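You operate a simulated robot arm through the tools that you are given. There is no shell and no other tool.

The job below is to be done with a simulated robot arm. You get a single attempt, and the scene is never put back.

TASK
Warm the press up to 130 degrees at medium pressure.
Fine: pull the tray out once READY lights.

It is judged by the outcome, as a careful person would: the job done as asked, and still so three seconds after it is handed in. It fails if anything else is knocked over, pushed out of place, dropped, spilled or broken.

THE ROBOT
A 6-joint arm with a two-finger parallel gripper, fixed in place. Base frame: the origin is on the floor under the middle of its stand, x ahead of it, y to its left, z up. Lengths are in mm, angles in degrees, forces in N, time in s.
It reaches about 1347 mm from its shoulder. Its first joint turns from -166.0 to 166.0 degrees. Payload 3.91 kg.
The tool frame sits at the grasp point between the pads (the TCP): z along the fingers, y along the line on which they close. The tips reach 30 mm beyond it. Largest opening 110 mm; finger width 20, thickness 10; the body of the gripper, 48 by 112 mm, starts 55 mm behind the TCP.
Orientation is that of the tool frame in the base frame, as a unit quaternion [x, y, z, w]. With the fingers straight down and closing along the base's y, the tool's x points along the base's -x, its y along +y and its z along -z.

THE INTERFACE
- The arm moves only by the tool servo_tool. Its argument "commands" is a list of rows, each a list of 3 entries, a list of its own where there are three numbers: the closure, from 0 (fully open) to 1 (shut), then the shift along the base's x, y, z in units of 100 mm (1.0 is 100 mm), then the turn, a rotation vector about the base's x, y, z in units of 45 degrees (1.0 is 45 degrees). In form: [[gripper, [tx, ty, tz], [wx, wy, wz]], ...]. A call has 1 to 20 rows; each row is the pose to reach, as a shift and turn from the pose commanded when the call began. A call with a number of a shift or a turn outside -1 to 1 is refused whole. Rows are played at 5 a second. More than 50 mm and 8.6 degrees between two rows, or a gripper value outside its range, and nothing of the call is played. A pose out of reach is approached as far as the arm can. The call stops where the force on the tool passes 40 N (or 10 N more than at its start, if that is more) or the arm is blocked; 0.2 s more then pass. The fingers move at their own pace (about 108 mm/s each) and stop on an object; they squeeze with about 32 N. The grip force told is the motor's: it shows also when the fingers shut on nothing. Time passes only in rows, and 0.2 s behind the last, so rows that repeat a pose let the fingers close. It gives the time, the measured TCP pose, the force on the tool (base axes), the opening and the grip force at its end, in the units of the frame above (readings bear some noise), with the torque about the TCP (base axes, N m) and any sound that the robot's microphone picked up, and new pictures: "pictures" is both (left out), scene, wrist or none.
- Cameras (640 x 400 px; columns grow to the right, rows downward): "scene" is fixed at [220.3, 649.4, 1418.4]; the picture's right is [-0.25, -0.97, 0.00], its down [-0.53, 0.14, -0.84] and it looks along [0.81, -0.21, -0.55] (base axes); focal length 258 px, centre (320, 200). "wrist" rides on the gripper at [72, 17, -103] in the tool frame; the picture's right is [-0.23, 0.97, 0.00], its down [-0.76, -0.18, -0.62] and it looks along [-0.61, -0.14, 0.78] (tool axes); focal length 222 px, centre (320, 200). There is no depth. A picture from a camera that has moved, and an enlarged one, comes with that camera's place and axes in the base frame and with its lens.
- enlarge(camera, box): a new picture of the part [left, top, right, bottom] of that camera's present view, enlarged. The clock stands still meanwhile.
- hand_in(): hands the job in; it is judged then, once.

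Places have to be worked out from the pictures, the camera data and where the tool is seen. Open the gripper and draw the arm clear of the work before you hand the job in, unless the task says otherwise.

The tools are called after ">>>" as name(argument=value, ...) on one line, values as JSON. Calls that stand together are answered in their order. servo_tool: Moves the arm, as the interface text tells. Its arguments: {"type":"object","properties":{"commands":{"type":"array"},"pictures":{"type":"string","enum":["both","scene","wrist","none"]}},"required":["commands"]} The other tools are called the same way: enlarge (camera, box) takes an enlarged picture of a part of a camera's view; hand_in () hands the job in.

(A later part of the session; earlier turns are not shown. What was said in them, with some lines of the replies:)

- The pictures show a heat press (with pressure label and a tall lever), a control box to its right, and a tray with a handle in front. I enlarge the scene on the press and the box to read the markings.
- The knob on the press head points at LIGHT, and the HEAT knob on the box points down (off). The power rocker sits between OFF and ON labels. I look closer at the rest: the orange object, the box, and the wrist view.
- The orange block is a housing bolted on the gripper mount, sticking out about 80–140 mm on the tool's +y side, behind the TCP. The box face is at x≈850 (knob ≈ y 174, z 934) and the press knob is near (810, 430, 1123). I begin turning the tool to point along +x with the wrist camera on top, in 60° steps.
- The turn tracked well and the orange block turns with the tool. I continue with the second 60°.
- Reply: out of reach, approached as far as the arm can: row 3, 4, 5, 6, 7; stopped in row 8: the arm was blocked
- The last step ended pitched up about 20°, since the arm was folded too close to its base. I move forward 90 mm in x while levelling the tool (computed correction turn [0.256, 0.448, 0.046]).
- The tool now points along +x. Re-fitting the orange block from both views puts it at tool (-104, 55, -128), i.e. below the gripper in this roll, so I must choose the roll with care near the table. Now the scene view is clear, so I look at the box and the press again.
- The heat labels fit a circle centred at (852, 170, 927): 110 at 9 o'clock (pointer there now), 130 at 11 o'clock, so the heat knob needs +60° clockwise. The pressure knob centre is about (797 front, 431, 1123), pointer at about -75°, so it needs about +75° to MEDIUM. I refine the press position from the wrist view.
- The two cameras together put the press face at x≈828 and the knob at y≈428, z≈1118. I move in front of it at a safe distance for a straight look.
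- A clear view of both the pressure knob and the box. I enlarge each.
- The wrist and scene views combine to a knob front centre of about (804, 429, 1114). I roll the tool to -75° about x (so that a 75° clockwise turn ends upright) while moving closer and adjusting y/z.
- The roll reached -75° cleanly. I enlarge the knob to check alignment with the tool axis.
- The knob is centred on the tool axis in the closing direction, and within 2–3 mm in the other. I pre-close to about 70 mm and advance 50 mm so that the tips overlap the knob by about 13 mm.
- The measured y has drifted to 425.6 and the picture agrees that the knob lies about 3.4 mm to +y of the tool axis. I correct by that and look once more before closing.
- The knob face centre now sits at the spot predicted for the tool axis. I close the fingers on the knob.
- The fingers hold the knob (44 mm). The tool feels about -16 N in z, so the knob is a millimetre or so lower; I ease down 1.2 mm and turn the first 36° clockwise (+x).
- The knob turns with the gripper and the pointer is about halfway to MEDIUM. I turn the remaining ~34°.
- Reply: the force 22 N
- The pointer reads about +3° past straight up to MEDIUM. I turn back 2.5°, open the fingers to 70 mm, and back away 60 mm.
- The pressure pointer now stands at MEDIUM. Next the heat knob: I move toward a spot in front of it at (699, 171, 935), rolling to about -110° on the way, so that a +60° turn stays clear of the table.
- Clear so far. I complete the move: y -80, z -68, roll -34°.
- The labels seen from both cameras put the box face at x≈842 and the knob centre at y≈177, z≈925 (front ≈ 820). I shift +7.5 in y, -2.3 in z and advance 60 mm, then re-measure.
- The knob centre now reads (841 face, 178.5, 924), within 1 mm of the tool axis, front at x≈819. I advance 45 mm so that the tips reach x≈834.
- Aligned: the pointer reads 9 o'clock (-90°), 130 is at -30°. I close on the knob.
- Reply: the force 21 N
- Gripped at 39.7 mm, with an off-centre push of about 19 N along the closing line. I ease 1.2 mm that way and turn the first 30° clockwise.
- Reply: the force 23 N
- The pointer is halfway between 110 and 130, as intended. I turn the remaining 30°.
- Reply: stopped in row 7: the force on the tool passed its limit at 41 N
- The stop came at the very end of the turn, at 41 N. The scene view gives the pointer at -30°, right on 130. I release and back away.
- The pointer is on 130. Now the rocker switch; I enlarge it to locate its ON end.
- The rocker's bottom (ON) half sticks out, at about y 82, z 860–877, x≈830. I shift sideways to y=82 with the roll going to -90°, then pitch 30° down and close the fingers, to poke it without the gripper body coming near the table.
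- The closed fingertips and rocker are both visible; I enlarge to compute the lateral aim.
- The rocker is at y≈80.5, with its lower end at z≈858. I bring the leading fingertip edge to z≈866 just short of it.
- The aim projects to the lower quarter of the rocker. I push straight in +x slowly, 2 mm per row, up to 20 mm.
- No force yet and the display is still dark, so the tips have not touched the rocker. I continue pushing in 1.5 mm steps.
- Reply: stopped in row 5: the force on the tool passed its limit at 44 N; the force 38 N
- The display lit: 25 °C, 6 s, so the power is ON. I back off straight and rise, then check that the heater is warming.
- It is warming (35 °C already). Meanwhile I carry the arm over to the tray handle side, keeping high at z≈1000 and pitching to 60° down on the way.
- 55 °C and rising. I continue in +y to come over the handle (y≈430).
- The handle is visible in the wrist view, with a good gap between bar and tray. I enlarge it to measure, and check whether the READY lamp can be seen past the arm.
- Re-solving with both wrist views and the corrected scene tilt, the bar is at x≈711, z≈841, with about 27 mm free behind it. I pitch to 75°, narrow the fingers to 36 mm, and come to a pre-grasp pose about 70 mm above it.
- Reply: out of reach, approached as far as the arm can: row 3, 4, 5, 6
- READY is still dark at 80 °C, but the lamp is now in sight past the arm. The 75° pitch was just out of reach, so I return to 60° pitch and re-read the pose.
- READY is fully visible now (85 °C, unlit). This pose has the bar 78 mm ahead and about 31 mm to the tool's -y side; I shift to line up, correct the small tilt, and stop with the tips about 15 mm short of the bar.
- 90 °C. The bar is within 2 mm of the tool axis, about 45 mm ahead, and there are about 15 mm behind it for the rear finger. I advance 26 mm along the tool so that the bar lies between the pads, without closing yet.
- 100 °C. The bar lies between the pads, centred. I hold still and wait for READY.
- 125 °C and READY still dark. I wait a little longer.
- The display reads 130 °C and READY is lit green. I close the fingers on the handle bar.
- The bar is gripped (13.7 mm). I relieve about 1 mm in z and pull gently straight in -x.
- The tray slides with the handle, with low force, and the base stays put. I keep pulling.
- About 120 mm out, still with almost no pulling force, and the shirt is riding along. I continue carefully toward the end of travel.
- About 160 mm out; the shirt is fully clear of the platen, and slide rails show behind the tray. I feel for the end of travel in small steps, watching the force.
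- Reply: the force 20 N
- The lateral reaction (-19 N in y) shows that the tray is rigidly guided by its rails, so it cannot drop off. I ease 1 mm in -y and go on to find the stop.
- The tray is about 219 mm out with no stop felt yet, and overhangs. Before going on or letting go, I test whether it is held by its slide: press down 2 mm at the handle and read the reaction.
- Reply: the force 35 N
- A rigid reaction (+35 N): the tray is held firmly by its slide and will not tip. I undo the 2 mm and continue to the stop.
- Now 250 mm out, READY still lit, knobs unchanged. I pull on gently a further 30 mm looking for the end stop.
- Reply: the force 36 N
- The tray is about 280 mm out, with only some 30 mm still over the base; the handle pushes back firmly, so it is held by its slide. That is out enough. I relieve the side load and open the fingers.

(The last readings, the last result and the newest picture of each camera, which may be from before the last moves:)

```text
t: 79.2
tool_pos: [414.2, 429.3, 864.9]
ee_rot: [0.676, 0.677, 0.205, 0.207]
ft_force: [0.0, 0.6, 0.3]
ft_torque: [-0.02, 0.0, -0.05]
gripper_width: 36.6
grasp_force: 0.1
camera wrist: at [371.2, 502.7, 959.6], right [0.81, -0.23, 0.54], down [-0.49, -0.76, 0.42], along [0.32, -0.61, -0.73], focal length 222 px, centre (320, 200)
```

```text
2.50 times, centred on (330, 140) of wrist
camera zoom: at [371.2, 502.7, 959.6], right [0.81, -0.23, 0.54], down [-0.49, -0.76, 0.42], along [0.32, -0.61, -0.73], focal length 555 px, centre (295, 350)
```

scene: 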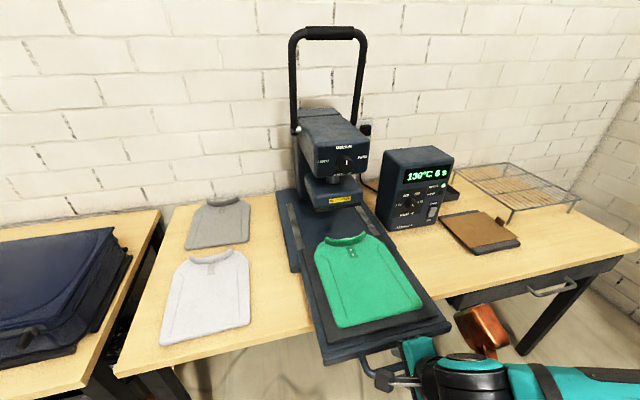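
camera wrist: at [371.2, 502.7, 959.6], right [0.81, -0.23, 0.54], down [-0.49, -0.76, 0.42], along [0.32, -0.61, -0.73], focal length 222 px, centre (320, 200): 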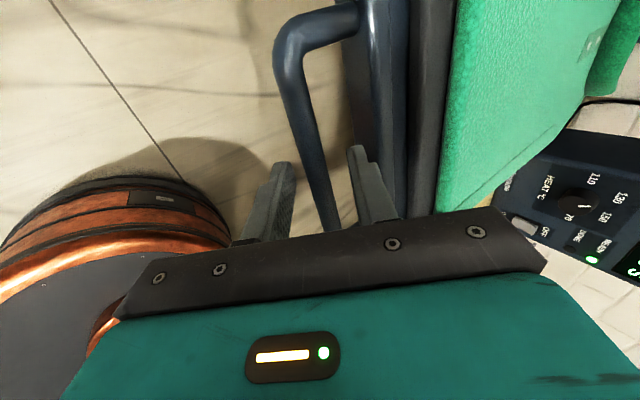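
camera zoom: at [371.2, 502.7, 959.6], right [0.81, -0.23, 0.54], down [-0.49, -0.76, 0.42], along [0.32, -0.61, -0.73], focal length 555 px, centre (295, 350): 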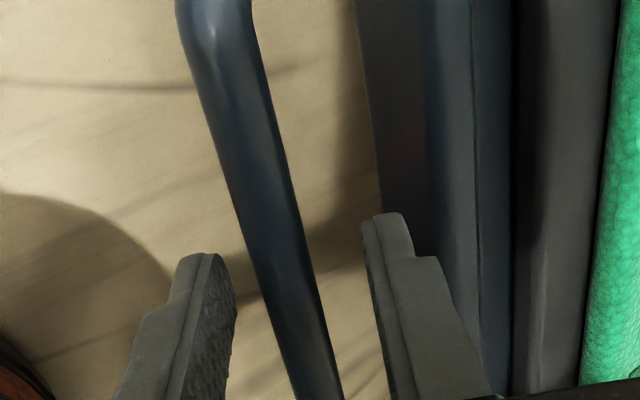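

The tray stays level with the fingers off it. I withdraw back along the tool direction and then rise, clear of the handle.

>>> servo_tool(commands=[[0.67, [-0.055, 0, 0.083], [0, 0, 0]], [0.67, [-0.11, 0, 0.166], [0, 0, 0]], [0.67, [-0.17, 0, 0.25], [0, 0, 0]], [0.67, [-0.22, 0, 0.33], [0, 0, 0]], [0.67, [-0.28, 0, 0.42], [0, 0, 0]], [0.67, [-0.33, 0, 0.5], [0, 0, 0]], [0.67, [-0.36, 0, 0.65], [0, 0, 0]], [0.67, [-0.36, 0, 0.8], [0, 0, 0]], [0.67, [-0.36, 0, 1.0], [0, 0, 0]]])

```text
t: 81.2
tool_pos: [378.7, 431.7, 966.0]
ee_rot: [0.676, 0.677, 0.205, 0.207]
ft_force: [0.1, 0.2, -0.3]
ft_torque: [-0.01, -0.02, 0.01]
gripper_width: 36.4
grasp_force: 0.0
camera wrist: at [335.8, 504.0, 1059.7], right [0.81, -0.23, 0.54], down [-0.49, -0.76, 0.42], along [0.32, -0.61, -0.73], focal length 222 px, centre (320, 200)
```

scene: 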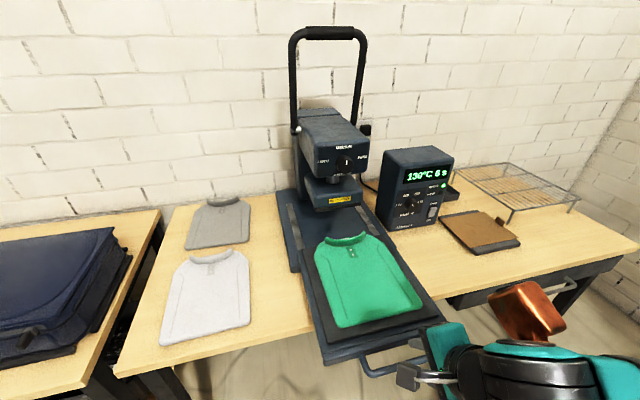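
wrist: 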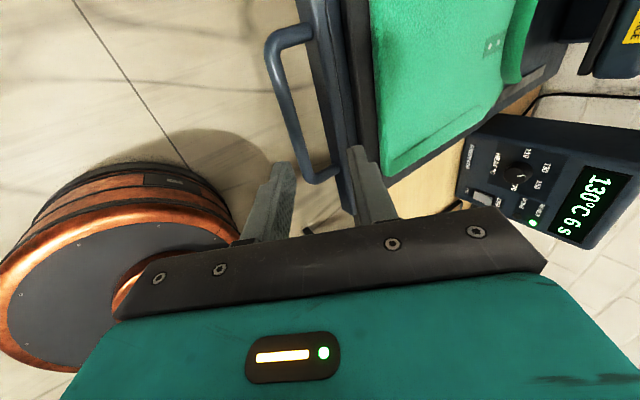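

The gripper is free of the handle. I rise another 100 mm and move aside, opening the fingers fully, then check everything once more.

>>> servo_tool(commands=[[0.4, [0, -0.05, 0.2], [0, 0, 0]], [0.2, [0, -0.1, 0.4], [0, 0, 0]], [0, [0, -0.2, 0.6], [0, 0, 0]], [0, [0, -0.3, 0.8], [0, 0, 0]], [0, [0, -0.4, 1.0], [0, 0, 0]], [0, [0, -0.5, 1.0], [0, 0, 0]]])

>>> enlarge(camera="scene", box=[260, 130, 470, 270])

>>> enlarge(camera="scene", box=[270, 200, 480, 390])

```text
t: 82.6
tool_pos: [377.8, 379.5, 1066.1]
ee_rot: [0.676, 0.677, 0.204, 0.207]
ft_force: [0.3, 0.9, 0.0]
ft_torque: [-0.03, -0.01, 0.01]
gripper_width: 110.0
grasp_force: 0.1
camera wrist: at [334.9, 452.8, 1160.2], right [0.81, -0.23, 0.54], down [-0.49, -0.76, 0.42], along [0.32, -0.61, -0.73], focal length 222 px, centre (320, 200)
```

scene: 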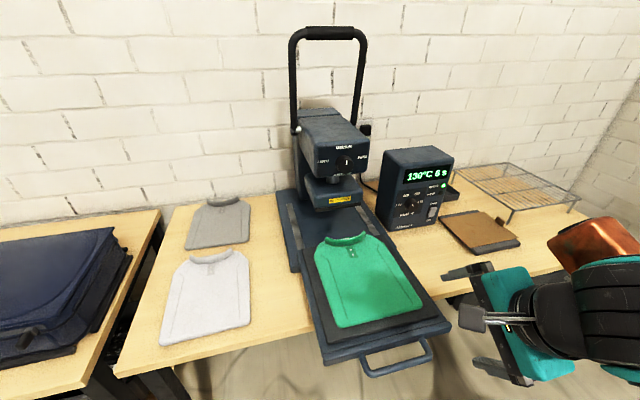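
wrist: 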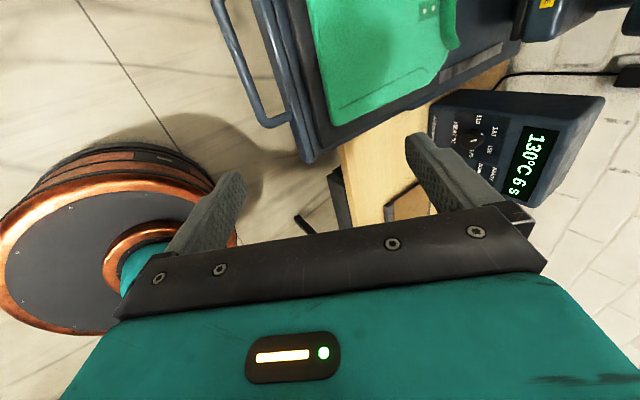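

```text
2.86 times, centred on (365, 200) of scene
camera zoom: at [220.3, 649.4, 1418.4], right [-0.25, -0.97, 0.0], down [-0.53, 0.14, -0.84], along [0.81, -0.21, -0.55], focal length 736 px, centre (191, 200)
```

zoom: 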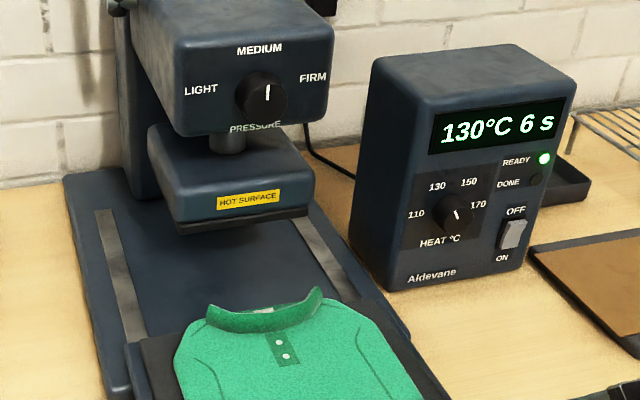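

```text
2.11 times, centred on (375, 295) of scene
camera zoom: at [220.3, 649.4, 1418.4], right [-0.25, -0.97, 0.0], down [-0.53, 0.14, -0.84], along [0.81, -0.21, -0.55], focal length 542 px, centre (204, 0)
```

zoom: 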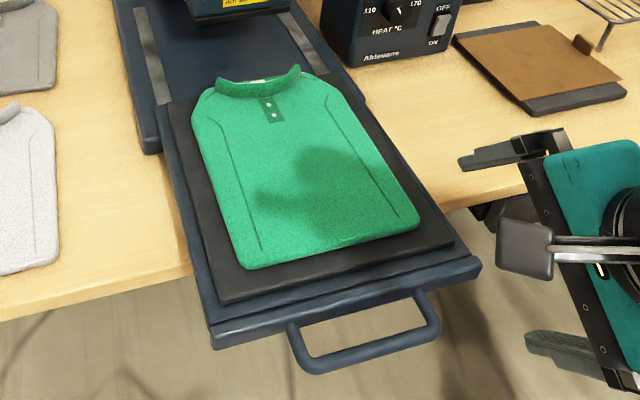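

Everything is as asked: pressure at MEDIUM, heat at 130 with READY lit, and the tray pulled out, level, with the shirt on it. Nothing else has moved, the gripper is open and the arm is clear, so I hand in.

>>> hand_in()

```text
The job is handed in.
```

The press is warmed up to 130 °C at medium pressure, and I pulled the tray out once READY lit. I've handed the job in, and no verdict has come back yet.

- **Settings:** the pressure knob points at MEDIUM and the heat knob at 130. The power switch is on.
- **Timing:** I began pulling only after the display read 130 °C and the READY lamp was green. Both were unchanged in the last picture.
- **Tray:** it is about 280 mm out, level, with the green shirt still on it and clear of the hot plate. I never felt an end stop and left about 30 mm of the tray over the base. The tray pushed back firmly when I pressed on the handle, and it did not move when I let go.
- **Surroundings:** I saw nothing else moved or knocked over. The gripper is open and the arm is clear of the table.
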